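You operate a simulated robot arm through the tools that you are given. There is no shell and no other tool. Be economical: measure what you need, move in short steps, check, and stop when the job is done.

You run a simulated robot arm. Do the job below in one go: nothing can be reset, and whatever is moved stays where it is left.

TASK
Lift the roller gate and wipe the fluff out of the lint tray.
Fine: the isolator stays off; draw the gate bolt first; use the red rag and put it back; lower the gate and shoot the bolt. Where these are worked on the way, their far stop is far enough and under half their travel is too little: gate bolt, roller gate. What is to be rubbed or washed off counts as gone when no trace of it is left.

It is judged by the outcome, as a careful person would: the job done as asked, and still so three seconds after it is handed in. It fails if anything else is knocked over, pushed out of place, dropped, spilled or broken.

THE ROBOT
A 6-joint arm with a two-finger gripper, on a carriage that runs on a rail from [8, 897] to [-12, -1443] (x, y) and turns from 2.81 to 8.604 rad about z. Base frame: it is fixed where the carriage stands at the start and does not move with it; the origin is on the floor, on the carriage's upright axis, x ahead of it, y to its left, z up. Lengths are in mm, angles in rad, forces in N, time in s.
Its first joint turns from -2.897 to 2.897 rad. Places, roughly: brown fluff [700, -600, 600]; gate bolt [500, -400, 700]; red rag [500, -1250, 750]; roller gate [1700, -700, 700]. Payload 2.54 kg.
Tool frame: the origin (TCP) lies between the finger pads and is the grasp point; the fingertips stand 23 mm ahead of it; z points along the fingers, y is the line along which they close. The gripper opens to 126 mm. The gripper's body begins 82 mm behind the TCP.
Orientation is that of the tool frame in the base frame, as a unit quaternion [x, y, z, w]. With the fingers straight down and closing along the base's y, the tool's x points along the base's -x, its y along +y and its z along -z.

THE INTERFACE
- The arm moves only by the tool jog_arm. Its argument "deltas" is a list of rows, each a list of 3 entries, a list of its own where there are three numbers: the shift along the base's x, y, z in cm, then the turn, a rotation vector about the base's x, y, z in degrees, then the gripper command, from -1 (shut) to 1 (fully open), values between in proportion. In form: [[[tx, ty, tz], [rx, ry, rz], jaw], ...]. A call has 1 to 8 rows; each row is the pose to reach, as a shift and turn from the pose commanded when the call began. Rows are played at 5 a second. More than 50 mm and 0.15 rad between two rows, or a gripper value outside its range, and nothing of the call is played. A pose out of reach is approached as far as the arm can. The call stops where the force on the tool passes 90 N (or 10 N more than at its start, if that is more) or the arm is blocked; 0.2 s more then pass. The fingers move at their own pace and stop on an object; they squeeze with about 23 N. The grip force told is the motor's: it shows also when the fingers shut on nothing. Time passes only in rows, and 0.2 s behind the last, so rows that repeat a pose let the fingers close. The reply holds the time, the measured pose of the TCP, the force on the tool along the base axes, the opening and the grip force, in the units named above and with some noise, with the torque about the TCP (base axes, N m) and any sound that the robot's microphone picked up, and new pictures: "views" is both (left out), scene, wrist or none.
- Cameras (640 x 400 px; columns grow to the right, rows downward): "scene" is now at [31.8, 113.9, 1400.9]; the picture's right is [-0.83, -0.55, 0.00], its down [-0.19, 0.28, -0.94] and it looks along [0.52, -0.79, -0.34] (base axes); focal length 275 px, centre (320, 200). "wrist" rides on the gripper at [82, 14, -122] in the tool frame; the picture's right is [-0.17, 0.99, 0.00], its down [-0.79, -0.13, -0.60] and it looks along [-0.59, -0.10, 0.80] (tool axes); focal length 243 px, centre (320, 200). There is no depth. A picture from a camera that has moved, and an enlarged one, comes with that camera's place and axes in the base frame and with its lens. The place of the scene camera against the robot may be out by one fixed shift of up to 12 mm in any direction.
- raise_lower(by): slides the trunk up (or, below 0, down) by that many mm; the arm and the scene camera ride with it, the base frame stays. It gives what a move gives, with no picture.
- drive_base(legs): drives the robot by 1 to 6 legs, each [ahead, left, turn to the left] in mm, mm and rad, along the robot's own axes; the way and the turn of a leg run together, so that a leg with both is an arc; at most 1500 mm and 3.142 rad a leg. The arm and the cameras ride along, it lands a little off, and it stops where it bumps. It keeps to its track: a leg is cut to what the track allows. It gives what a move gives, and a new picture of the scene camera.
- pan_tilt(pan, tilt): turns the head with the scene camera to pan (to the left, within 2.094 rad either way) and tilt (down, from -0.506 to 1.204), counted from straight ahead of the robot. It gives what a move gives, and a new picture of the scene camera.
- enlarge(camera, box): a new picture of the part [left, top, right, bottom] of that camera's present view, enlarged. No time passes.
- sign_off(): hands the job in; it is judged then, once.

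Go step by step. Nothing tells you exact positions but the pictures and the camera data: compare them with the known pose of the tool, close in by small moves and look again before you grip or let go. The budget is 120 turns and 260 pictures, counting those below and the enlarged ones. Unless the task says otherwise, let go and move clear before handing in, and close with one line.

The tools are called as name(argument=value, ...) on one line, values as JSON. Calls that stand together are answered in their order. jog_arm: Moves the arm, as the interface text tells. Its arguments: {"type":"object","properties":{"deltas":{"type":"array","items":{"type":"array"}},"views":{"type":"string","enum":["both","scene","wrist","none"]}},"required":["deltas"]} The other tools are called the same way: raise_lower (by) slides the trunk up or down; drive_base (legs) drives the base; pan_tilt (pan, tilt) turns the head that bears the scene camera; enlarge (camera, box) takes an enlarged picture of a part of a camera's view; sign_off () hands the job in.

At the start:

```text
time_s: 0.0
position: [277.1, -410.1, 1338.2]
ee_rot: [0.0, 1.0, 0.0, 0.0]
contact_force: [-0.1, -0.4, 0.3]
wrist_torque: [0.0, -0.02, 0.04]
gripper_width: 126.0
grip_force: 0.1
trunk travel left (down, up): [-175.0, 315.0]
robot x, y, heading: [1.1, 1.6, -0.002]
head pan, tilt: [-0.988, 0.346]
```

scene: 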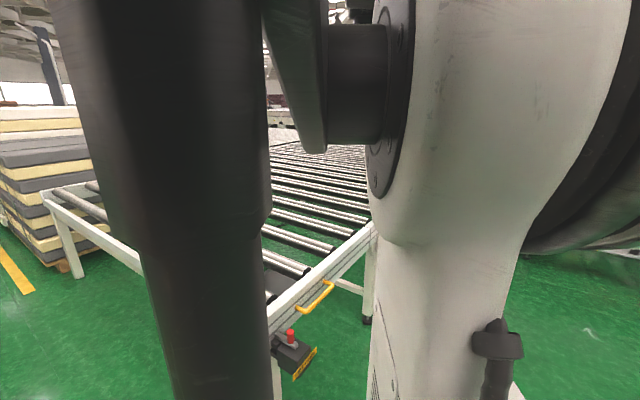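
wrist: 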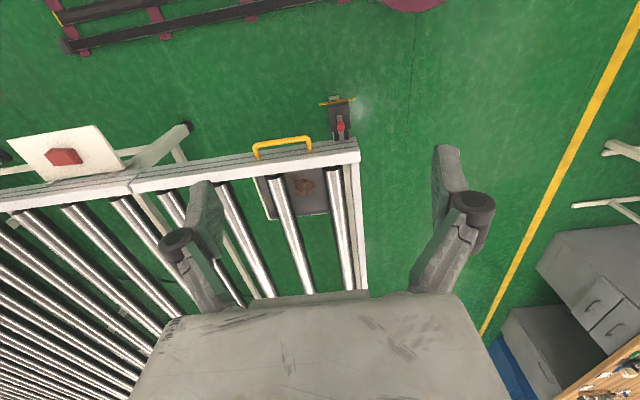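

I see the conveyor: yellow gate handle near (516,-580), the bolt/black box with a red knob near (475,-380), tray with fluff under the rollers, and the red rag on a white board near (400,-1266). I'll enlarge these first.

enlarge(camera="wrist", box=[220, 80, 380, 230])

enlarge(camera="wrist", box=[0, 80, 220, 230])

enlarge(camera="scene", box=[240, 240, 380, 400])

```text
2.67 times, centred on (300, 155) of wrist
camera zoom: at [195.6, -395.4, 1460.0], right [0.17, 0.99, 0.0], down [0.79, -0.13, 0.6], along [0.59, -0.1, -0.8], focal length 647 px, centre (373, 320)
```

zoom: 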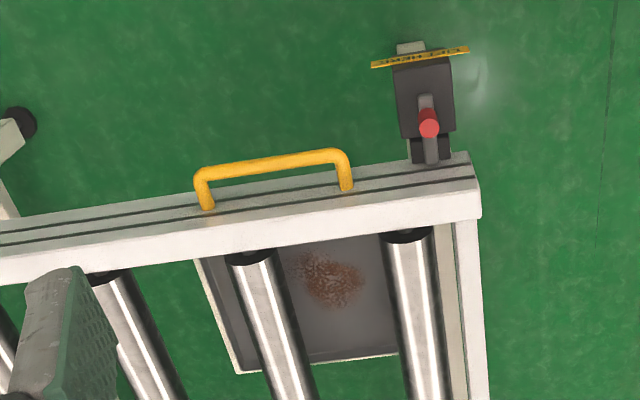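

```text
2.67 times, centred on (110, 155) of wrist
camera zoom: at [195.6, -395.4, 1460.0], right [0.17, 0.99, 0.0], down [0.79, -0.13, 0.6], along [0.59, -0.1, -0.8], focal length 647 px, centre (880, 320)
```

zoom: 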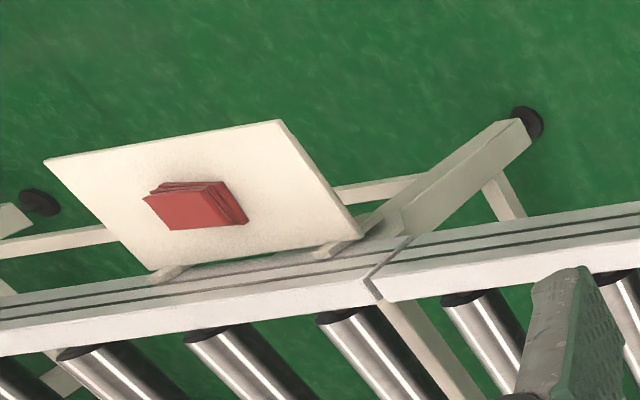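

```text
2.50 times, centred on (310, 320) of scene
camera zoom: at [31.8, 113.9, 1400.9], right [-0.83, -0.55, 0.0], down [-0.19, 0.28, -0.94], along [0.52, -0.79, -0.34], focal length 686 px, centre (345, -100)
```

zoom: 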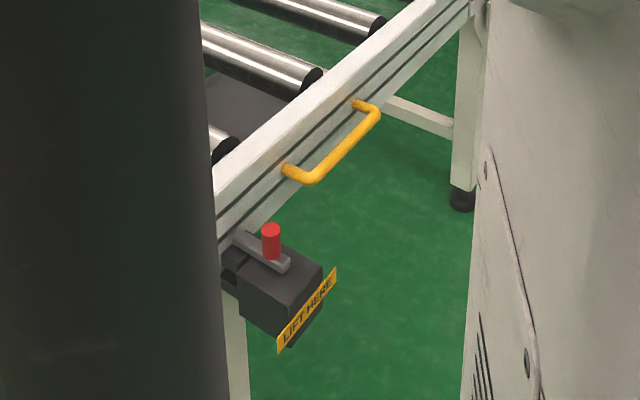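

The bolt is a bar along x with a red knob on a black housing ("LIFT HERE" plate on it). I need the gate's hinge, so I look from other head angles.

pan_tilt(pan=-0.3, tilt=0.35)

pan_tilt(pan=-1.6, tilt=0.4)

```text
time_s: 1.1
position: [276.1, -411.3, 1340.0]
ee_rot: [0.0, 1.0, 0.0, 0.0]
contact_force: [-0.6, 0.4, 0.3]
wrist_torque: [-0.01, -0.01, 0.0]
gripper_width: 125.9
grip_force: 0.1
trunk travel left (down, up): [-175.0, 315.0]
robot x, y, heading: [-0.8, -2.8, -0.001]
head pan, tilt: [-0.3, 0.351]
camera scene: at [69.4, 164.0, 1400.4], right [-0.3, -0.95, 0.0], down [-0.33, 0.1, -0.94], along [0.9, -0.28, -0.34], focal length 275 px, centre (320, 200)
```

scene: 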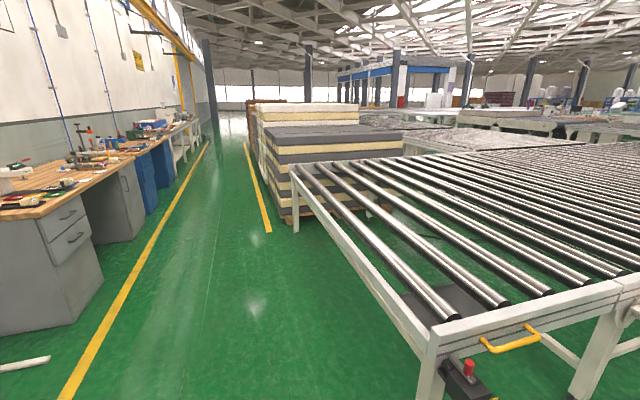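

```text
time_s: 2.5
position: [276.0, -409.8, 1339.4]
ee_rot: [0.0, 1.0, 0.0, 0.0]
contact_force: [-0.2, 0.2, 0.3]
wrist_torque: [0.02, 0.01, -0.02]
gripper_width: 125.8
grip_force: 0.0
trunk travel left (down, up): [-175.0, 315.0]
robot x, y, heading: [-2.0, 0.5, -0.0]
head pan, tilt: [-1.6, 0.4]
camera scene: at [-22.2, 99.0, 1395.9], right [-1.0, 0.03, 0.0], down [0.01, 0.39, -0.92], along [-0.03, -0.92, -0.39], focal length 275 px, centre (320, 200)
```

scene: 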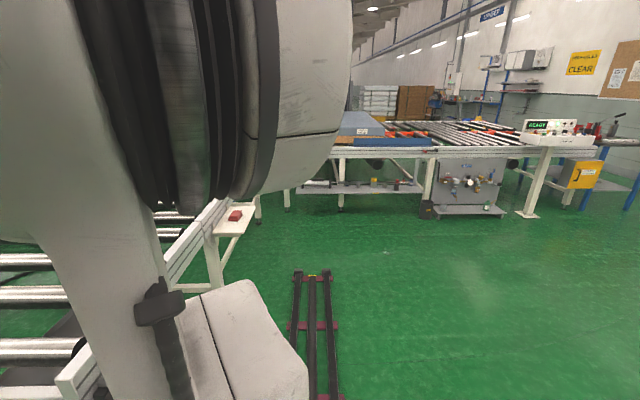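

The gate is the conveyor section from y≈-400 to the seam at y≈-1030, so it probably hinges about an x-axis at the seam. I'll go closer to the bolt with the wrist camera.

jog_arm(deltas=[[[1, 0.3, -4.5], [0, 0, 0], 1], [[2, 0.6, -9], [0, 0, 0], 1], [[3, 0.9, -13.5], [0, 0, 0], 1], [[4, 1, -18], [0, 0, 0], 1], [[5, 1, -22.5], [0, 0, 0], 1], [[6, 1, -27], [0, 0, 0], 1], [[7, 1, -31.5], [0, 0, 0], 1]], views="wrist")

pan_tilt(pan=-0.85, tilt=0.6)

```text
time_s: 4.1
position: [346.1, -403.4, 1023.0]
ee_rot: [-0.001, 1.0, 0.0, -0.001]
contact_force: [-0.4, 0.9, 1.5]
wrist_torque: [-0.01, -0.03, -0.01]
gripper_width: 126.0
grip_force: 0.0
trunk travel left (down, up): [-175.0, 315.0]
robot x, y, heading: [2.9, 0.2, -0.0]
head pan, tilt: [-1.6, 0.4]
camera wrist: at [265.8, -388.1, 1144.0], right [0.17, 0.99, 0.0], down [0.79, -0.13, 0.6], along [0.59, -0.1, -0.8], focal length 243 px, centre (320, 200)
```

wrist: 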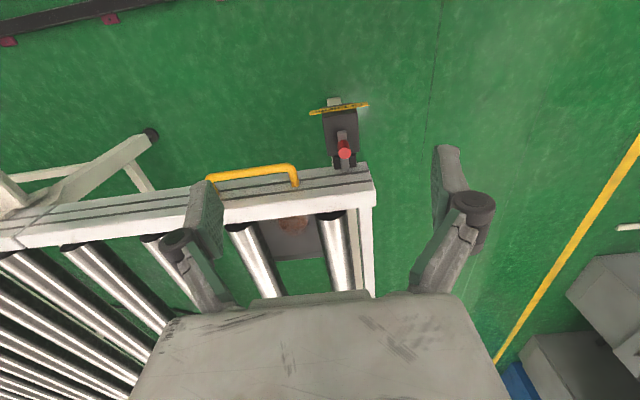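

```text
time_s: 5.2
position: [347.1, -403.0, 1024.1]
ee_rot: [0.001, 1.0, -0.001, 0.0]
contact_force: [0.0, -0.6, 0.7]
wrist_torque: [-0.02, -0.06, 0.01]
gripper_width: 126.1
grip_force: 0.0
trunk travel left (down, up): [-175.0, 315.0]
robot x, y, heading: [-1.0, 2.6, 0.004]
head pan, tilt: [-0.85, 0.6]
camera scene: at [38.8, 125.2, 1377.7], right [-0.75, -0.66, 0.0], down [-0.37, 0.42, -0.83], along [0.54, -0.62, -0.56], focal length 275 px, centre (320, 200)
```

scene: 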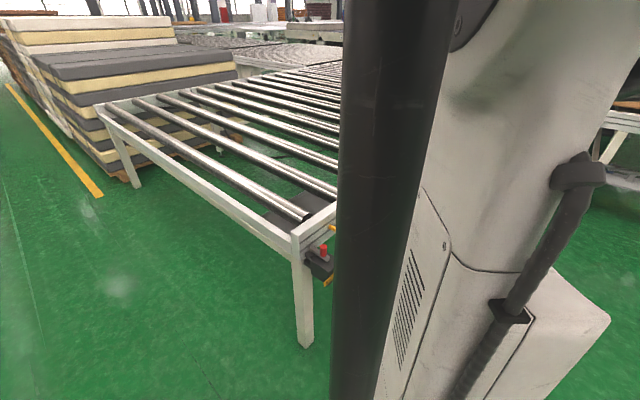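

Knob roughly at (440–470, -380, 720–785). I'll get closer for better triangulation.

enlarge(camera="wrist", box=[200, 80, 400, 220])

jog_arm(deltas=[[[-1, 0.6, -3.5], [0, 0, 0], 1], [[-2, 1.2, -7], [0, 0, 0], 1], [[-3, 1.8, -10.5], [0, 0, 0], 1], [[-4, 2.4, -13.5], [0, 0, 0], 1]], views="wrist")

enlarge(camera="wrist", box=[200, 80, 400, 220])

```text
2.86 times, centred on (300, 150) of wrist
camera zoom: at [265.8, -388.3, 1144.6], right [0.17, 0.99, 0.0], down [0.79, -0.13, 0.6], along [0.59, -0.1, -0.8], focal length 693 px, centre (377, 343)
```

zoom: 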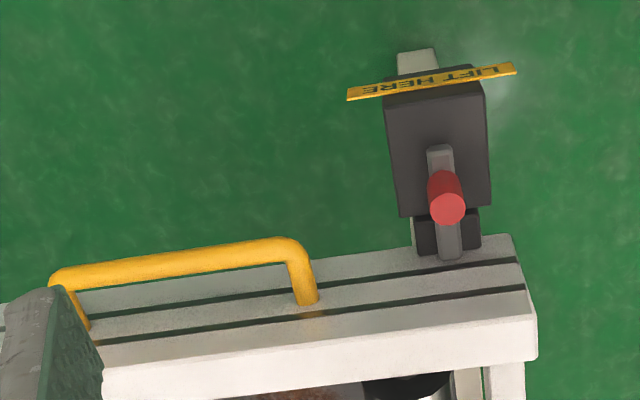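

```text
time_s: 6.2
position: [307.2, -376.4, 889.6]
ee_rot: [0.0, 1.0, 0.0, 0.0]
contact_force: [-0.7, -0.2, -0.7]
wrist_torque: [0.0, -0.01, 0.01]
gripper_width: 125.7
grip_force: 0.0
trunk travel left (down, up): [-175.0, 315.0]
robot x, y, heading: [1.7, -4.5, -0.001]
head pan, tilt: [-0.85, 0.6]
camera wrist: at [226.6, -362.1, 1010.9], right [0.17, 0.99, 0.0], down [0.79, -0.13, 0.6], along [0.59, -0.1, -0.8], focal length 243 px, centre (320, 200)
```

wrist: 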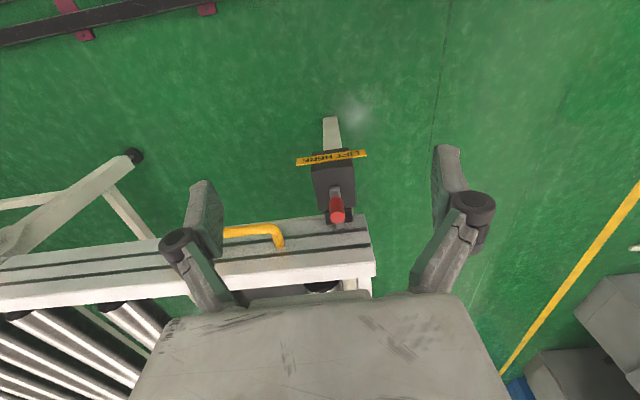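

```text
2.86 times, centred on (300, 150) of wrist
camera zoom: at [226.6, -362.1, 1010.9], right [0.17, 0.99, 0.0], down [0.79, -0.13, 0.6], along [0.59, -0.1, -0.8], focal length 693 px, centre (377, 343)
```

zoom: 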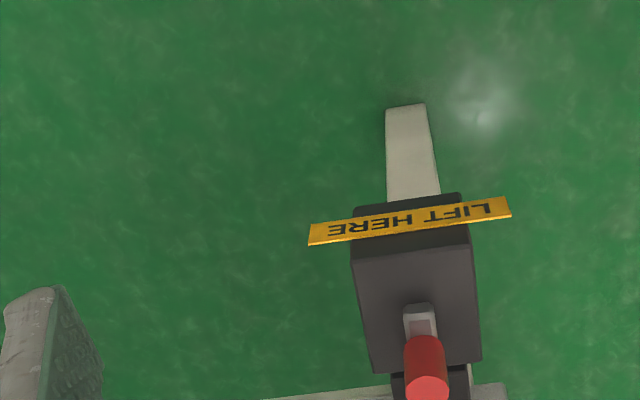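

Knob triangulated at about (477,-375.5), z 680–721. I move over it with the fingers part closed and check.

jog_arm(deltas=[[[4, 0, -1], [0, 0, 0], 0], [[8, 0, -2], [0, 0, 0], 0], [[12, 0.1, -4], [0, 0, 0], 0], [[16, 0.1, -7], [0, 0, 0], 0], [[17, 0.1, -11], [0, 0, 0], 0]], views="both")

```text
time_s: 7.4
position: [479.4, -375.1, 779.4]
ee_rot: [0.0, 1.0, 0.0, 0.0]
contact_force: [-0.1, 0.7, -0.6]
wrist_torque: [0.0, -0.01, -0.02]
gripper_width: 63.1
grip_force: 0.0
trunk travel left (down, up): [-175.0, 315.0]
robot x, y, heading: [0.5, -1.1, -0.0]
head pan, tilt: [-0.85, 0.6]
camera scene: at [38.4, 125.4, 1377.6], right [-0.75, -0.66, 0.0], down [-0.37, 0.42, -0.83], along [0.54, -0.62, -0.56], focal length 275 px, centre (320, 200)
camera wrist: at [398.5, -360.4, 900.0], right [0.17, 0.99, 0.0], down [0.79, -0.13, 0.6], along [0.59, -0.1, -0.8], focal length 243 px, centre (320, 200)
```

scene: 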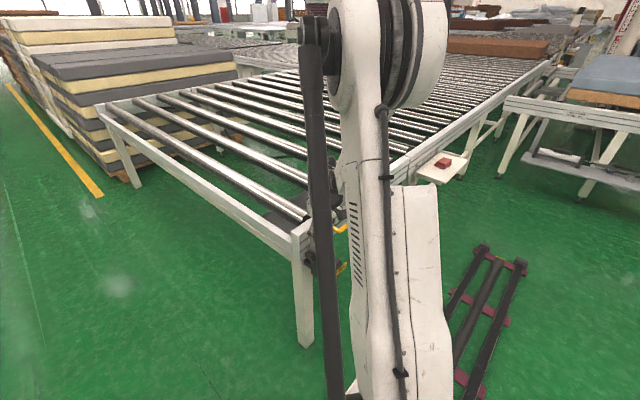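
wrist: 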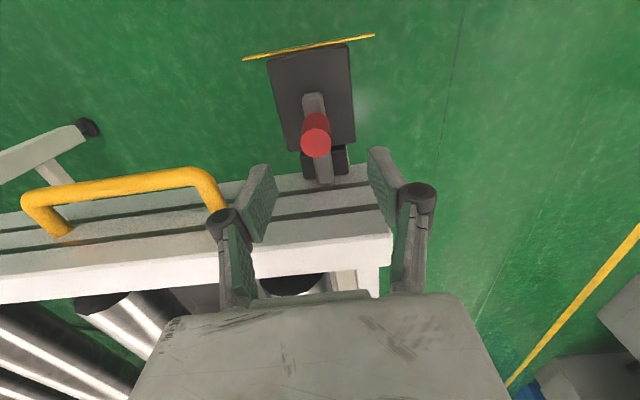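

Confirmed (knob at ~(475,-376)). Descend and grip.

jog_arm(deltas=[[[-0.2, -0.1, -4], [0, 0, 0], 0], [[-0.3, -0.1, -7.4], [0, 0, 0], 0], [[-0.3, -0.1, -7.4], [0, 0, 0], -0.5], [[-0.3, -0.1, -7.4], [0, 0, 0], -1], [[-0.3, -0.1, -7.4], [0, 0, 0], -1]], views="wrist")

```text
time_s: 8.6
position: [475.7, -377.9, 704.5]
ee_rot: [0.0, 1.0, 0.001, 0.0]
contact_force: [-1.5, -2.2, -7.3]
wrist_torque: [-0.06, -0.11, -0.02]
gripper_width: 20.8
grip_force: 45.0
trunk travel left (down, up): [-175.0, 315.0]
robot x, y, heading: [3.1, -1.6, 0.001]
head pan, tilt: [-0.85, 0.6]
camera wrist: at [394.4, -362.2, 825.9], right [0.17, 0.99, 0.0], down [0.79, -0.13, 0.6], along [0.59, -0.1, -0.8], focal length 243 px, centre (320, 200)
```

wrist: 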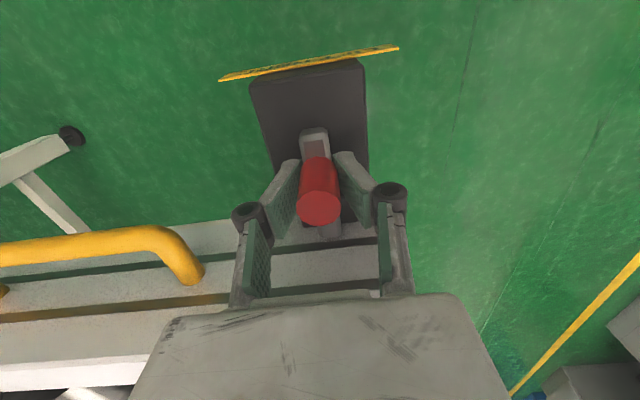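

Gripped the knob. Draw it along -x until it stops.

jog_arm(deltas=[[[-1, 0, 0], [0, 0, 0], -1], [[-2, 0, 0], [0, 0, 0], -1], [[-3, 0, 0], [0, 0, 0], -1], [[-4, 0, 0], [0, 0, 0], -1], [[-5, 0, 0], [0, 0, 0], -1], [[-6, 0, 0], [0, 0, 0], -1]], views="wrist")

```text
time_s: 10.0
position: [414.4, -377.2, 705.1]
ee_rot: [0.0, 1.0, -0.001, 0.001]
contact_force: [41.5, -20.5, -5.6]
wrist_torque: [-0.4, -0.71, -0.2]
gripper_width: 18.9
grip_force: 44.4
trunk travel left (down, up): [-175.0, 315.0]
robot x, y, heading: [0.4, 4.8, 0.003]
head pan, tilt: [-0.85, 0.6]
camera wrist: at [334.0, -361.6, 826.1], right [0.17, 0.99, 0.0], down [0.79, -0.13, 0.6], along [0.59, -0.1, -0.8], focal length 243 px, centre (320, 200)
```

wrist: 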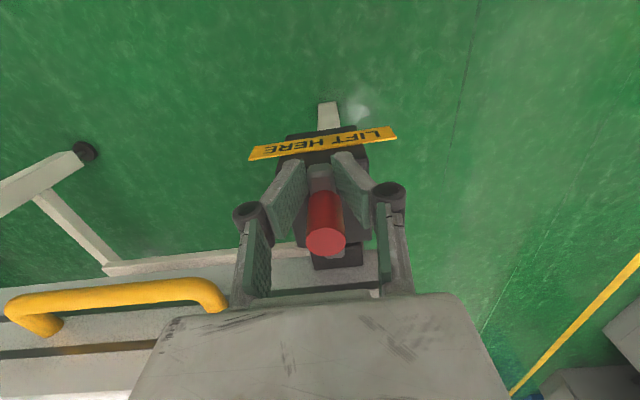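

The knob moved about 30 mm and then slipped, so it's probably at its stop. Release and look from above.

jog_arm(deltas=[[[-5.5, 0, 0], [0, 0, 0], 0], [[-5.5, 0, 0], [0, 0, 0], 0], [[-5.5, 0, 4], [0, 0, 0], 0], [[-6, 0, 7.5], [0, 0, 0], 0]], views="wrist")

enlarge(camera="wrist", box=[220, 60, 420, 240])

```text
refused: row 1 steps farther than a row can; nothing moved
```

```text
2.22 times, centred on (320, 150) of wrist
camera zoom: at [334.0, -361.6, 826.1], right [0.17, 0.99, 0.0], down [0.79, -0.13, 0.6], along [0.59, -0.1, -0.8], focal length 539 px, centre (320, 311)
```

zoom: 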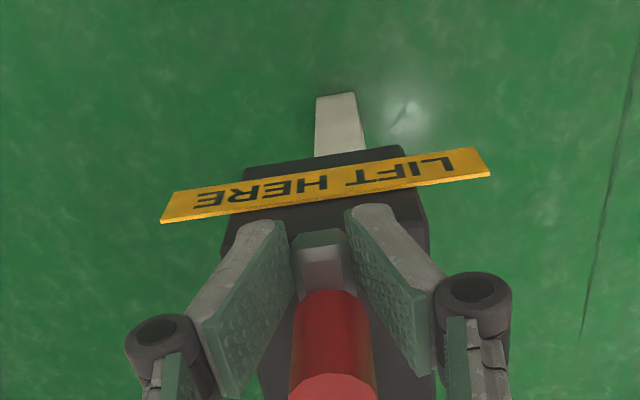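

Deltas count from the current pose; release and rise.

jog_arm(deltas=[[[0.5, 0, 0], [0, 0, 0], 0], [[0.5, 0, 0], [0, 0, 0], 0], [[0.5, 0, 4], [0, 0, 0], 0], [[0.5, 0, 7.5], [0, 0, 0], 0]], views="wrist")

enlarge(camera="wrist", box=[220, 60, 420, 240])

```text
time_s: 11.0
position: [418.0, -375.7, 781.1]
ee_rot: [0.0, 1.0, 0.0, 0.0]
contact_force: [0.2, 0.2, -0.5]
wrist_torque: [0.07, 0.03, 0.03]
gripper_width: 63.2
grip_force: 0.0
trunk travel left (down, up): [-175.0, 315.0]
robot x, y, heading: [1.2, -0.5, 0.001]
head pan, tilt: [-0.85, 0.6]
camera wrist: at [337.2, -360.0, 902.2], right [0.17, 0.99, 0.0], down [0.79, -0.13, 0.6], along [0.59, -0.1, -0.8], focal length 243 px, centre (320, 200)
```

wrist: 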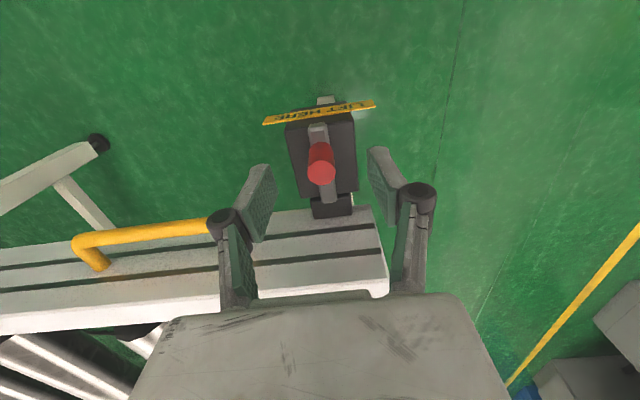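

```text
2.22 times, centred on (320, 150) of wrist
camera zoom: at [337.2, -360.0, 902.2], right [0.17, 0.99, 0.0], down [0.79, -0.13, 0.6], along [0.59, -0.1, -0.8], focal length 539 px, centre (320, 311)
```

zoom: 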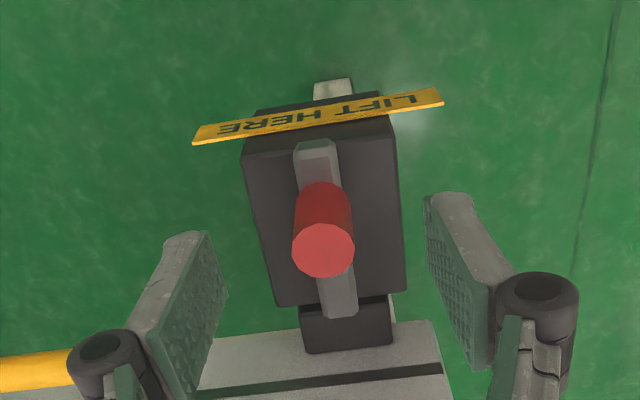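

Bolt moved ~33 mm and its tip is just at the keeper's edge. I'll regrip and pull once more to make sure it's at its stop.

jog_arm(deltas=[[[2.4, 0, -4], [0, 0, 0], 0], [[2.4, 0, -7.8], [0, 0, 0], 0], [[2.4, 0, -7.8], [0, 0, 0], -1], [[2.4, 0, -7.8], [0, 0, 0], -1], [[2.4, 0, -7.8], [0, 0, 0], -1], [[1.6, 0, -7.8], [0, 0, 0], -1], [[0.8, 0, -7.8], [0, 0, 0], -1]], views="none")

jog_arm(deltas=[[[0, 0, 0], [0, 0, 0], -1], [[0, 0, 0], [0, 0, 0], 0], [[0.4, 0, 0], [0, 0, 0], 0], [[0.4, 0, 4], [0, 0, 0], 0], [[0.4, 0, 7.8], [0, 0, 0], 0]], views="wrist")

enlarge(camera="wrist", box=[220, 60, 420, 240])

```text
time_s: 12.6
position: [429.0, -375.3, 702.3]
ee_rot: [-0.001, 1.0, 0.0, 0.0]
contact_force: [45.3, -13.3, -23.8]
wrist_torque: [-0.12, -0.47, -0.38]
gripper_width: 19.4
grip_force: 44.3
trunk travel left (down, up): [-175.0, 315.0]
robot x, y, heading: [-0.8, -1.1, -0.0]
head pan, tilt: [-0.85, 0.6]
```

```text
time_s: 13.8
position: [430.4, -377.1, 780.8]
ee_rot: [0.0, 1.0, 0.0, 0.0]
contact_force: [0.2, 0.2, 0.2]
wrist_torque: [0.04, 0.04, 0.05]
gripper_width: 63.0
grip_force: 0.0
trunk travel left (down, up): [-175.0, 315.0]
robot x, y, heading: [0.8, -2.1, 0.002]
head pan, tilt: [-0.85, 0.6]
camera wrist: at [348.8, -362.5, 901.1], right [0.17, 0.99, 0.0], down [0.79, -0.13, 0.6], along [0.59, -0.1, -0.8], focal length 243 px, centre (320, 200)
```

wrist: 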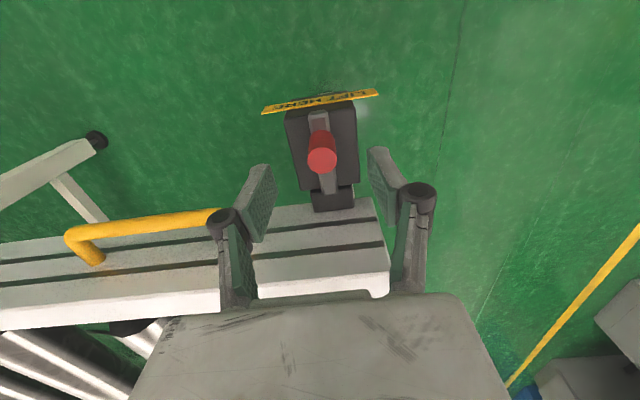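

```text
2.22 times, centred on (320, 150) of wrist
camera zoom: at [348.8, -362.5, 901.1], right [0.17, 0.99, 0.0], down [0.79, -0.13, 0.6], along [0.59, -0.1, -0.8], focal length 539 px, centre (320, 311)
```

zoom: 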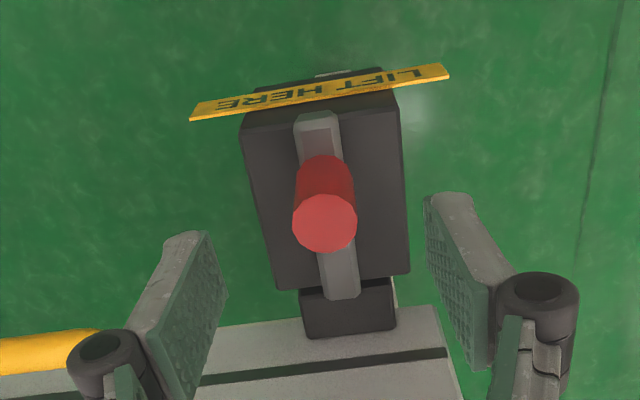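

Knob is again at x≈441, so the bolt is at its far stop. Next I turn the tool to point forward (+x), closing vertically with the camera on the +y side, to hold the yellow handle.

jog_arm(deltas=[[[-2, -1, 3], [0, 0, 0], 0], [[-4, -3, 6], [4.33, -4.33, -4.33], 0], [[-6, -5, 9], [8.66, -8.66, -8.66], 0], [[-8, -7, 12], [12.99, -12.99, -12.99], 0], [[-9, -9, 14], [17.32, -17.32, -17.32], 0], [[-10, -12, 16], [21.65, -21.65, -21.65], 0], [[-11, -14, 17], [25.98, -25.98, -25.98], 0], [[-12, -16, 17], [30.31, -30.31, -30.31], 0]], views="scene")

jog_arm(deltas=[[[0, 0, 0], [4.33, -4.33, -4.33], 0], [[0, 0, 0], [8.66, -8.66, -8.66], 0], [[0, 0, 0], [12.99, -12.99, -12.99], 0], [[0, 0, 0], [17.32, -17.32, -17.32], 0], [[0, 0, 0], [21.65, -21.65, -21.65], 0], [[0, 0, 0], [25.98, -25.98, -25.98], 0], [[0, 0, 0], [30.31, -30.31, -30.31], 0], [[0, 0, 0], [34.64, -34.64, -34.64], 0]], views="both")

```text
time_s: 15.6
position: [311.0, -535.8, 950.3]
ee_rot: [0.256, 0.896, 0.256, 0.255]
contact_force: [1.6, 0.5, -0.3]
wrist_torque: [-0.01, 0.04, -0.02]
gripper_width: 63.1
grip_force: 0.0
trunk travel left (down, up): [-175.0, 315.0]
robot x, y, heading: [-2.0, 0.4, -0.004]
head pan, tilt: [-0.85, 0.6]
camera scene: at [39.2, 125.5, 1377.6], right [-0.75, -0.66, 0.0], down [-0.37, 0.42, -0.83], along [0.54, -0.62, -0.56], focal length 275 px, centre (320, 200)
```

scene: 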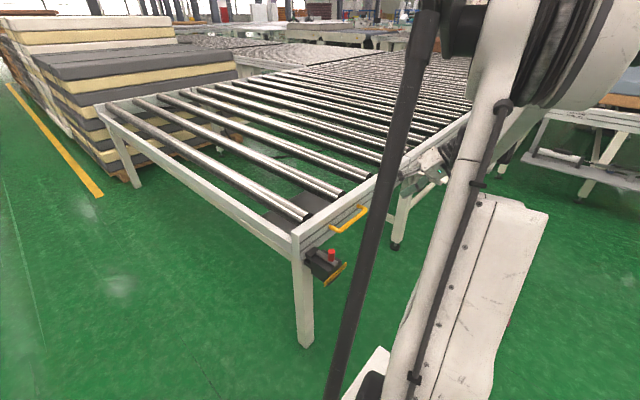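

```text
time_s: 17.4
position: [310.7, -536.7, 951.8]
ee_rot: [0.48, 0.555, 0.48, 0.481]
contact_force: [-0.3, -0.2, 0.6]
wrist_torque: [0.02, 0.0, -0.04]
gripper_width: 63.1
grip_force: 0.1
trunk travel left (down, up): [-175.0, 315.0]
robot x, y, heading: [-1.5, -0.5, 0.002]
head pan, tilt: [-0.85, 0.6]
camera scene: at [38.9, 125.2, 1377.6], right [-0.75, -0.66, 0.0], down [-0.37, 0.42, -0.83], along [0.54, -0.62, -0.56], focal length 275 px, centre (320, 200)
camera wrist: at [185.5, -461.2, 967.0], right [0.08, -0.09, 0.99], down [-0.54, -0.84, -0.03], along [0.84, -0.54, -0.12], focal length 243 px, centre (320, 200)
```

scene: 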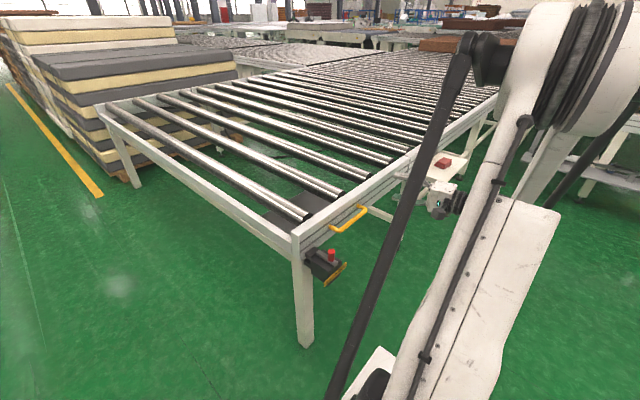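
wrist: 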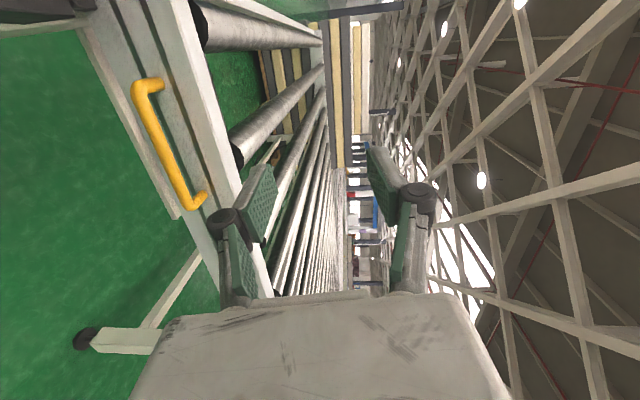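

Good unobstructed view. I enlarge the gate region to locate the handle and the hinge.

enlarge(camera="scene", box=[280, 120, 480, 300])

enlarge(camera="wrist", box=[80, 20, 300, 240])

```text
2.22 times, centred on (380, 210) of scene
camera zoom: at [38.9, 125.2, 1377.6], right [-0.75, -0.66, 0.0], down [-0.37, 0.42, -0.83], along [0.54, -0.62, -0.56], focal length 610 px, centre (187, 178)
```

zoom: 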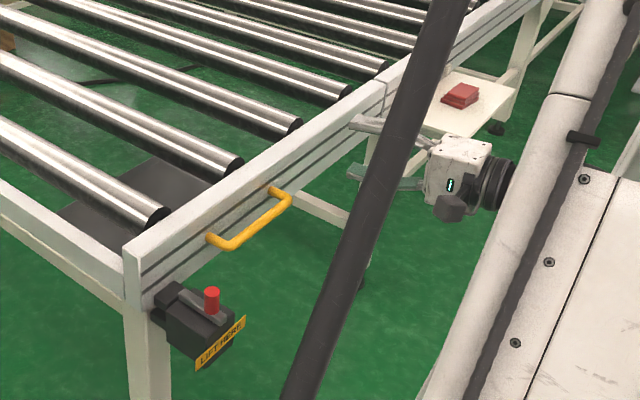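

```text
1.82 times, centred on (190, 130) of wrist
camera zoom: at [185.5, -461.2, 967.0], right [0.08, -0.09, 0.99], down [-0.54, -0.84, -0.03], along [0.84, -0.54, -0.12], focal length 441 px, centre (556, 327)
```

zoom: 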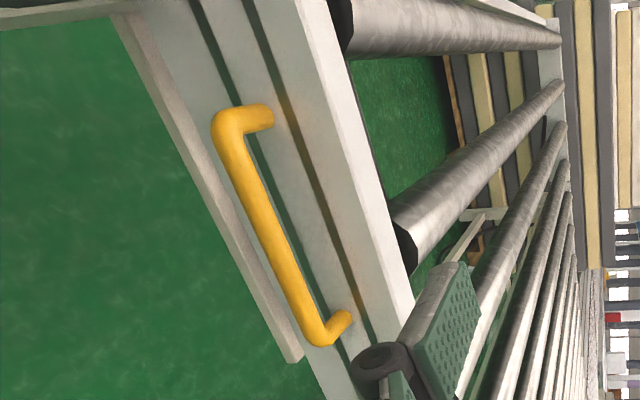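

Handle bar at x≈484, z≈721, y from -490 to -650. I finish the rotation and come in front of the handle.

jog_arm(deltas=[[[0, -0.6, -4.5], [4.33, -4.33, -4.33], 0], [[0, -1.2, -9], [4.33, -4.33, -4.33], 0], [[0, -2, -13.5], [4.33, -4.33, -4.33], 0], [[1, -2.6, -18], [4.33, -4.33, -4.33], 0], [[4, -3.3, -21], [4.33, -4.33, -4.33], 0], [[7, -3.3, -23], [4.33, -4.33, -4.33], 0], [[7, -3.3, -23], [4.33, -4.33, -4.33], 0]], views="both")

enlarge(camera="scene", box=[260, 140, 460, 290])

```text
time_s: 19.0
position: [385.1, -592.2, 732.0]
ee_rot: [0.499, 0.501, 0.5, 0.5]
contact_force: [0.2, 0.2, -1.1]
wrist_torque: [0.02, 0.0, -0.02]
gripper_width: 63.0
grip_force: 0.0
out of reach, approached as far as the arm can: row 4, 5, 6, 7
trunk travel left (down, up): [-175.0, 315.0]
robot x, y, heading: [-1.2, 0.4, -0.002]
head pan, tilt: [-0.85, 0.6]
camera scene: at [38.9, 125.2, 1377.7], right [-0.75, -0.66, 0.0], down [-0.37, 0.42, -0.83], along [0.54, -0.62, -0.56], focal length 275 px, centre (320, 200)
camera wrist: at [264.1, -509.3, 744.9], right [0.0, -0.17, 0.99], down [-0.6, -0.79, -0.13], along [0.8, -0.59, -0.1], focal length 243 px, centre (320, 200)
```

scene: 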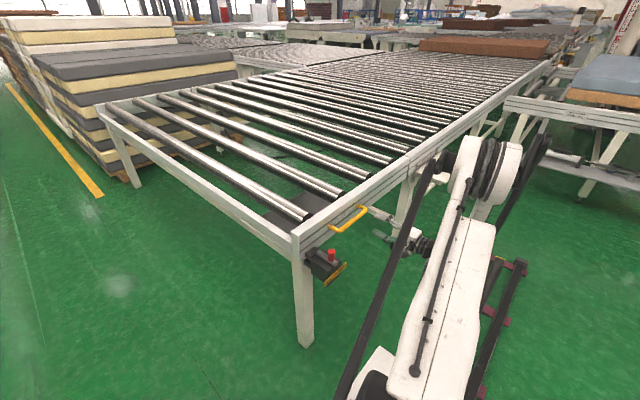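
wrist: 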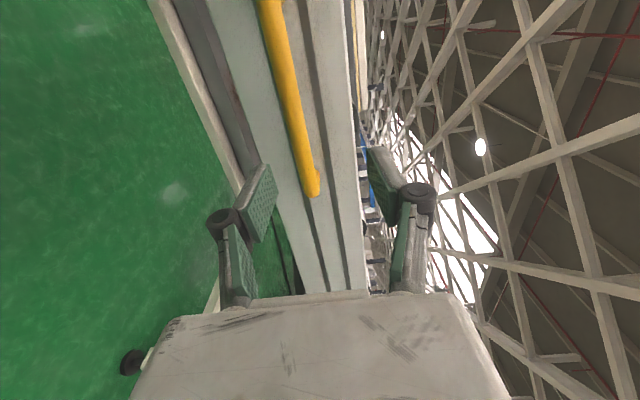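

```text
2.67 times, centred on (360, 215) of scene
camera zoom: at [38.9, 125.2, 1377.7], right [-0.75, -0.66, 0.0], down [-0.37, 0.42, -0.83], along [0.54, -0.62, -0.56], focal length 732 px, centre (213, 160)
```

zoom: 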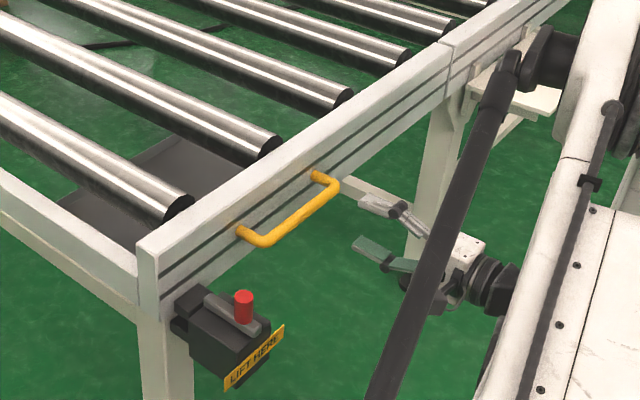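

The arm is at its reach limit here with the trunk high. I raise the tool, then lower the trunk so the arm works at a better height.

jog_arm(deltas=[[[-1, 0.5, 4], [0, 0, 0], 0], [[-3, 1, 8], [0, 0, 0], 0], [[-5, 1, 12], [0, 0, 0], 0], [[-5, 1, 15], [0, 0, 0], 0]], views="none")

raise_lower(by=-150)

```text
time_s: 20.0
position: [334.0, -581.5, 881.5]
ee_rot: [0.5, 0.5, 0.5, 0.5]
contact_force: [0.4, 0.2, -0.4]
wrist_torque: [0.01, -0.01, 0.04]
gripper_width: 63.0
grip_force: 0.1
trunk travel left (down, up): [-175.0, 315.0]
robot x, y, heading: [-4.7, 2.6, 0.0]
head pan, tilt: [-0.85, 0.6]
```

```text
time_s: 21.8
position: [335.5, -580.8, 731.4]
ee_rot: [0.5, 0.5, 0.5, 0.5]
contact_force: [0.6, 0.6, -0.1]
wrist_torque: [0.0, 0.03, 0.01]
gripper_width: 62.8
grip_force: 0.0
trunk travel left (down, up): [-25.0, 465.0]
robot x, y, heading: [2.1, -1.2, 0.001]
head pan, tilt: [-0.85, 0.6]
```

Trunk is down. Now I try approaching: x to 430, y -570, z 722.

jog_arm(deltas=[[[3, 0.3, -0.3], [0, 0, 0], 0], [[6, 0.7, -0.6], [0, 0, 0], 0], [[9.5, 1, -1], [0, 0, 0], 0]], views="both")

enlarge(camera="scene", box=[260, 100, 460, 250])

```text
time_s: 22.6
position: [428.3, -571.9, 722.3]
ee_rot: [0.5, 0.5, 0.5, 0.5]
contact_force: [-0.5, 0.4, 0.6]
wrist_torque: [0.03, 0.02, 0.03]
gripper_width: 62.8
grip_force: 0.1
trunk travel left (down, up): [-25.0, 465.0]
robot x, y, heading: [-0.7, 2.6, 0.001]
head pan, tilt: [-0.85, 0.6]
camera scene: at [38.3, 125.2, 1227.7], right [-0.75, -0.66, 0.0], down [-0.37, 0.42, -0.83], along [0.54, -0.62, -0.56], focal length 275 px, centre (320, 200)
camera wrist: at [308.1, -488.9, 735.3], right [0.0, -0.17, 0.99], down [-0.6, -0.79, -0.13], along [0.8, -0.59, -0.1], focal length 243 px, centre (320, 200)
```

scene: 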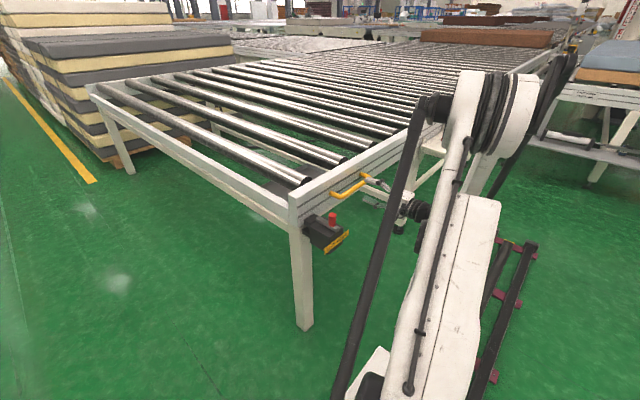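
wrist: 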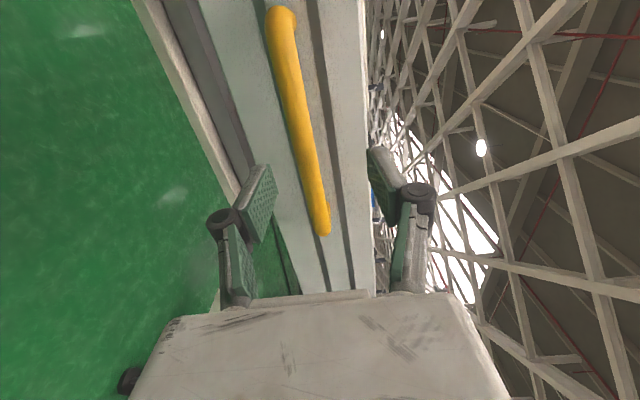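

```text
2.67 times, centred on (360, 175) of scene
camera zoom: at [38.3, 125.2, 1227.7], right [-0.75, -0.66, 0.0], down [-0.37, 0.42, -0.83], along [0.54, -0.62, -0.56], focal length 732 px, centre (213, 267)
```

zoom: 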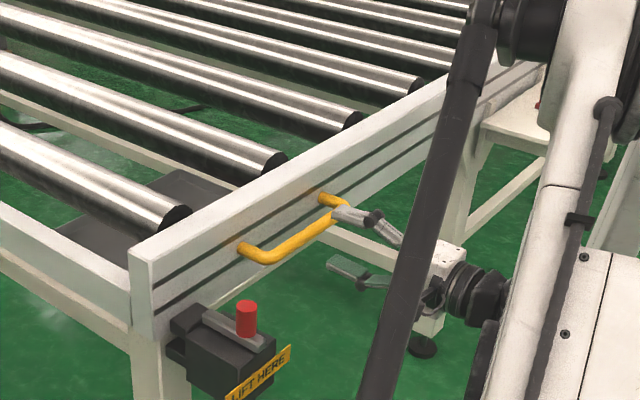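

The bar lies between the fingers, about 10 mm below centre. Advance to x≈482 at z≈712 and close.

jog_arm(deltas=[[[2, 0, -1], [0, 0, 0], 0], [[4, 0, -1], [0, 0, 0], 0], [[5.4, 0, -1], [0, 0, 0], 0], [[5.4, 0, -1], [0, 0, 0], -0.5], [[5.4, 0, -1], [0, 0, 0], -1], [[5.4, 0, -1], [0, 0, 0], -1]], views="both")

```text
time_s: 24.0
position: [483.7, -571.5, 710.0]
ee_rot: [0.5, 0.501, 0.5, 0.5]
contact_force: [-0.1, 2.5, -12.7]
wrist_torque: [-0.07, 0.11, -0.02]
gripper_width: 12.5
grip_force: 39.1
trunk travel left (down, up): [-25.0, 465.0]
robot x, y, heading: [3.1, 3.8, -0.001]
head pan, tilt: [-0.85, 0.6]
camera scene: at [39.3, 124.8, 1227.6], right [-0.75, -0.66, 0.0], down [-0.37, 0.42, -0.82], along [0.54, -0.62, -0.57], focal length 275 px, centre (320, 200)
camera wrist: at [363.4, -488.3, 723.0], right [0.0, -0.17, 0.99], down [-0.6, -0.79, -0.13], along [0.8, -0.59, -0.1], focal length 243 px, centre (320, 200)
```

scene: 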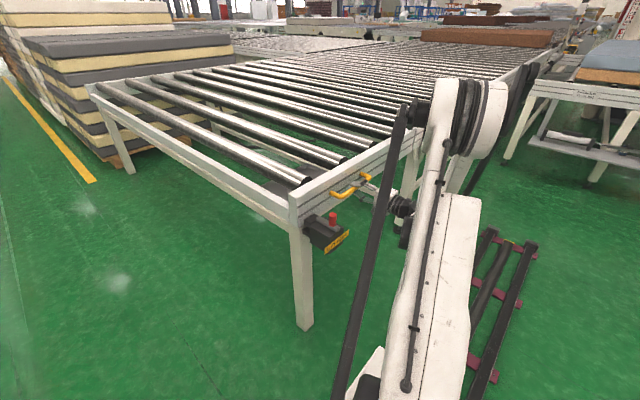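
wrist: 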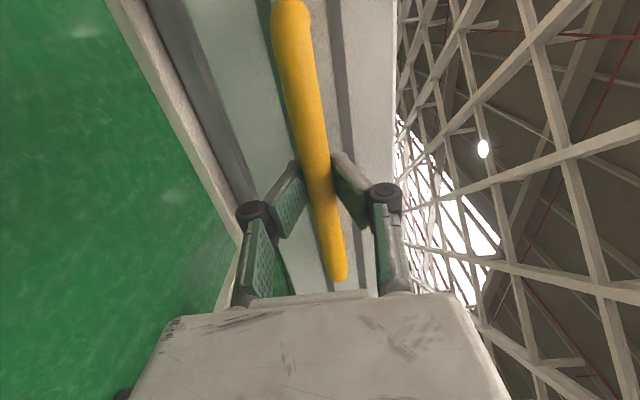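

Handle gripped. Test lift of 3 cm with slight roll about +x.

jog_arm(deltas=[[[0, 0, 1], [1, 0, 0], -1], [[0, 0, 2], [2, 0, 0], -1], [[0, 0, 3], [3, 0, 0], -1]], views="both")

enlarge(camera="scene", box=[260, 100, 460, 250])

```text
time_s: 24.8
position: [483.1, -573.3, 742.1]
ee_rot: [0.514, 0.486, 0.513, 0.486]
contact_force: [8.5, -10.1, -5.2]
wrist_torque: [0.1, -0.06, -0.27]
gripper_width: 12.5
grip_force: 39.0
trunk travel left (down, up): [-25.0, 465.0]
robot x, y, heading: [-0.8, -0.5, -0.0]
head pan, tilt: [-0.85, 0.6]
camera scene: at [39.4, 124.3, 1227.9], right [-0.75, -0.66, 0.0], down [-0.37, 0.42, -0.82], along [0.54, -0.62, -0.57], focal length 275 px, centre (320, 200)
camera wrist: at [363.6, -490.4, 758.3], right [0.0, -0.22, 0.98], down [-0.6, -0.78, -0.18], along [0.8, -0.58, -0.13], focal length 243 px, centre (320, 200)
```

scene: 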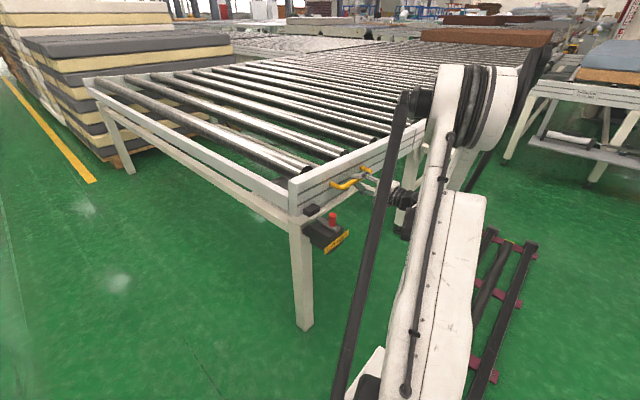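
wrist: 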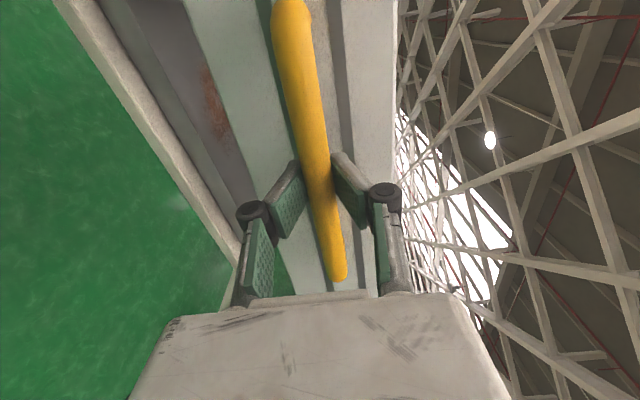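

```text
2.67 times, centred on (360, 175) of scene
camera zoom: at [39.4, 124.3, 1227.9], right [-0.75, -0.66, 0.0], down [-0.37, 0.42, -0.82], along [0.54, -0.62, -0.57], focal length 732 px, centre (213, 267)
```

zoom: 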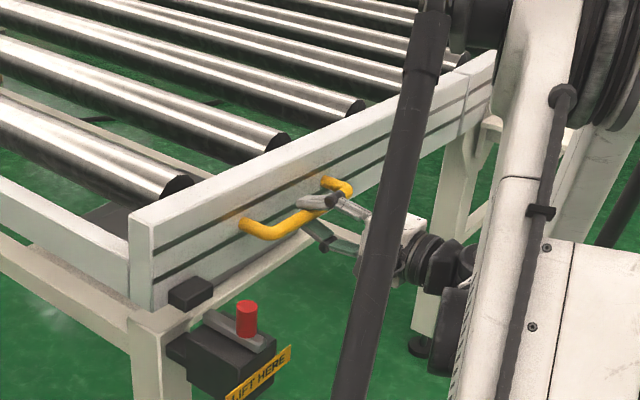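

The gate lifts easily and the frame stays, pivoting at the far seam. Continue along the arc (R≈570 mm), checking forces.

jog_arm(deltas=[[[0, -0.49, 3.95], [4, 0, 0], -1], [[0, -1.25, 7.86], [8, 0, 0], -1], [[0, -2.28, 11.7], [12, 0, 0], -1], [[0, -3.58, 15.47], [16, 0, 0], -1]], views="both")

```text
time_s: 25.8
position: [483.5, -607.3, 898.0]
ee_rot: [0.575, 0.41, 0.576, 0.411]
contact_force: [17.9, -13.7, 3.1]
wrist_torque: [0.6, -0.11, -0.27]
gripper_width: 12.3
grip_force: 38.7
trunk travel left (down, up): [-25.0, 465.0]
robot x, y, heading: [1.8, 3.4, 0.002]
head pan, tilt: [-0.85, 0.6]
camera scene: at [39.6, 124.4, 1228.4], right [-0.75, -0.66, 0.0], down [-0.37, 0.42, -0.82], along [0.54, -0.62, -0.57], focal length 275 px, centre (320, 200)
camera wrist: at [363.6, -533.6, 935.6], right [0.0, -0.48, 0.88], down [-0.6, -0.7, -0.39], along [0.8, -0.53, -0.28], focal length 243 px, centre (320, 200)
```

scene: 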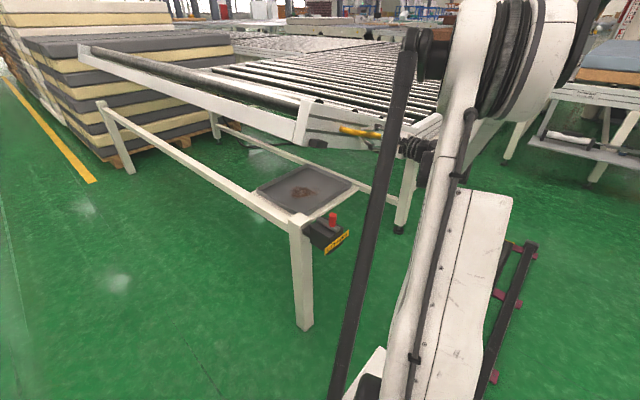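
wrist: 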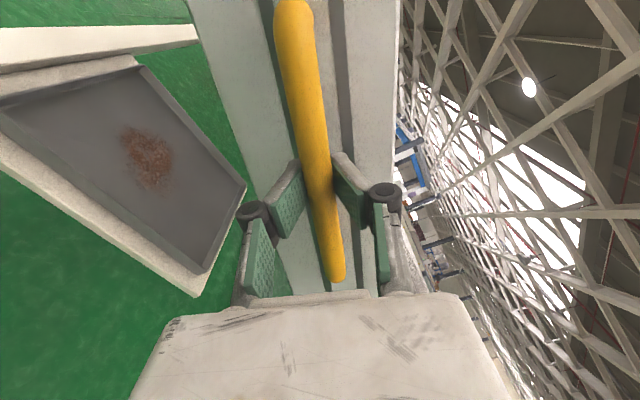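

Tray and fluff are visible now. Continue raising.

jog_arm(deltas=[[[0, -1.7, 3.66], [4, 0, 0], -1], [[0, -3.6, 7.21], [8, 0, 0], -1], [[0, -5.7, 10.62], [12, 0, 0], -1], [[0, -8.0, 13.88], [16, 0, 0], -1], [[0, -10.5, 16.97], [20, 0, 0], -1], [[0, -13.2, 19.88], [24, 0, 0], -1]], views="both")

```text
time_s: 27.2
position: [482.7, -741.6, 1095.7]
ee_rot: [0.649, 0.281, 0.649, 0.283]
contact_force: [13.5, -3.8, 9.3]
wrist_torque: [0.65, -0.47, 0.16]
gripper_width: 12.6
grip_force: 39.0
trunk travel left (down, up): [-25.0, 465.0]
robot x, y, heading: [-0.8, -2.0, 0.004]
head pan, tilt: [-0.85, 0.6]
camera scene: at [39.5, 124.7, 1228.2], right [-0.75, -0.66, 0.0], down [-0.37, 0.42, -0.82], along [0.54, -0.62, -0.57], focal length 275 px, centre (320, 200)
camera wrist: at [363.6, -689.4, 1160.7], right [0.0, -0.79, 0.61], down [-0.6, -0.49, -0.64], along [0.8, -0.37, -0.47], focal length 243 px, centre (320, 200)
```

scene: 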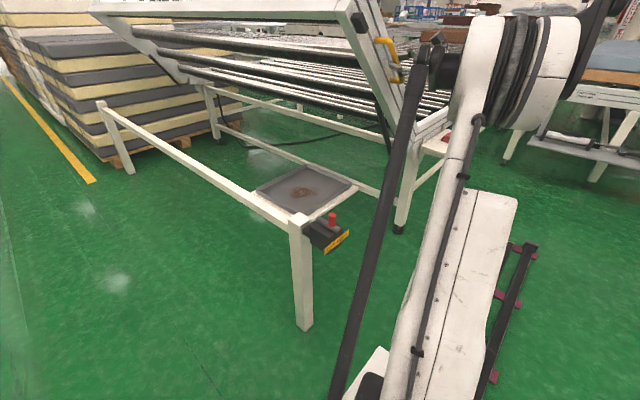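
wrist: 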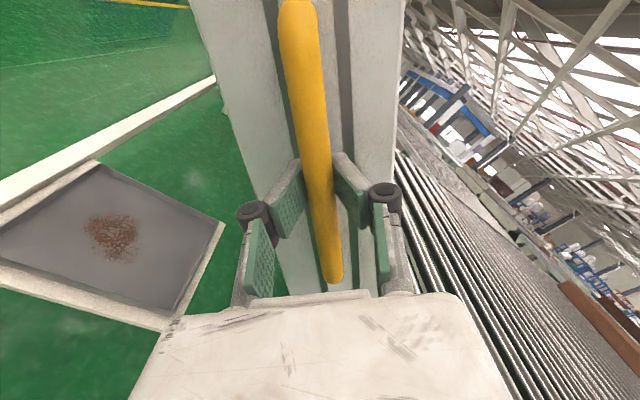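

Keep going in the same manner until the stop or ~60°.

jog_arm(deltas=[[[0, -2.92, 2.72], [4, 0, 0], -1], [[0, -6.01, 5.23], [8, 0, 0], -1], [[0, -9.28, 7.51], [12, 0, 0], -1], [[0, -12.68, 9.56], [16, 0, 0], -1]], views="both")

```text
time_s: 28.2
position: [484.7, -848.1, 1175.7]
ee_rot: [0.683, 0.189, 0.681, 0.186]
contact_force: [32.8, -11.9, -16.1]
wrist_torque: [0.3, 0.7, -0.11]
gripper_width: 10.7
grip_force: 38.0
out of reach, approached as far as the arm can: row 4
trunk travel left (down, up): [-25.0, 465.0]
robot x, y, heading: [0.5, -0.5, 0.001]
head pan, tilt: [-0.85, 0.6]
camera scene: at [41.8, 123.4, 1227.6], right [-0.75, -0.66, 0.0], down [-0.38, 0.43, -0.82], along [0.54, -0.62, -0.57], focal length 275 px, centre (320, 200)
camera wrist: at [364.1, -816.4, 1253.7], right [0.01, -0.93, 0.36], down [-0.6, -0.3, -0.74], along [0.8, -0.21, -0.56], focal length 243 px, centre (320, 200)
```

scene: 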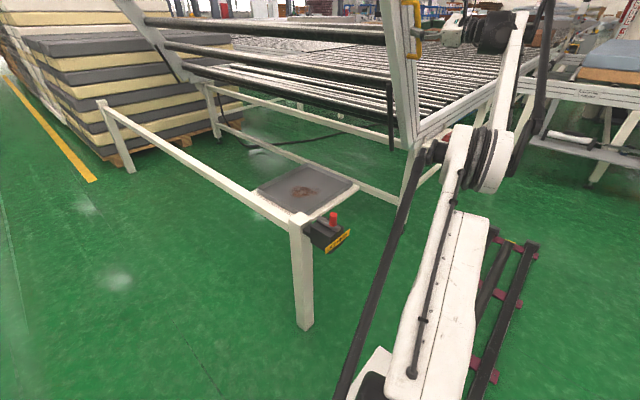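
wrist: 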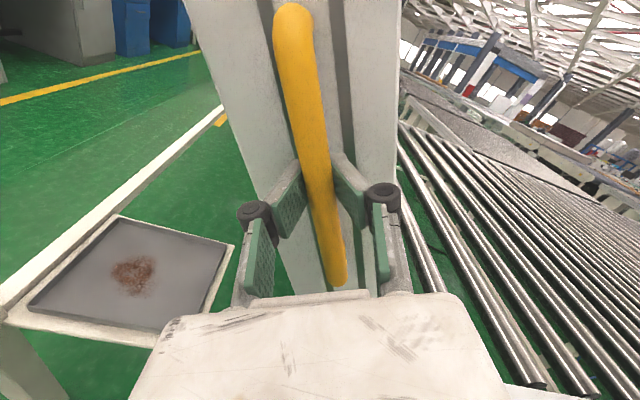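

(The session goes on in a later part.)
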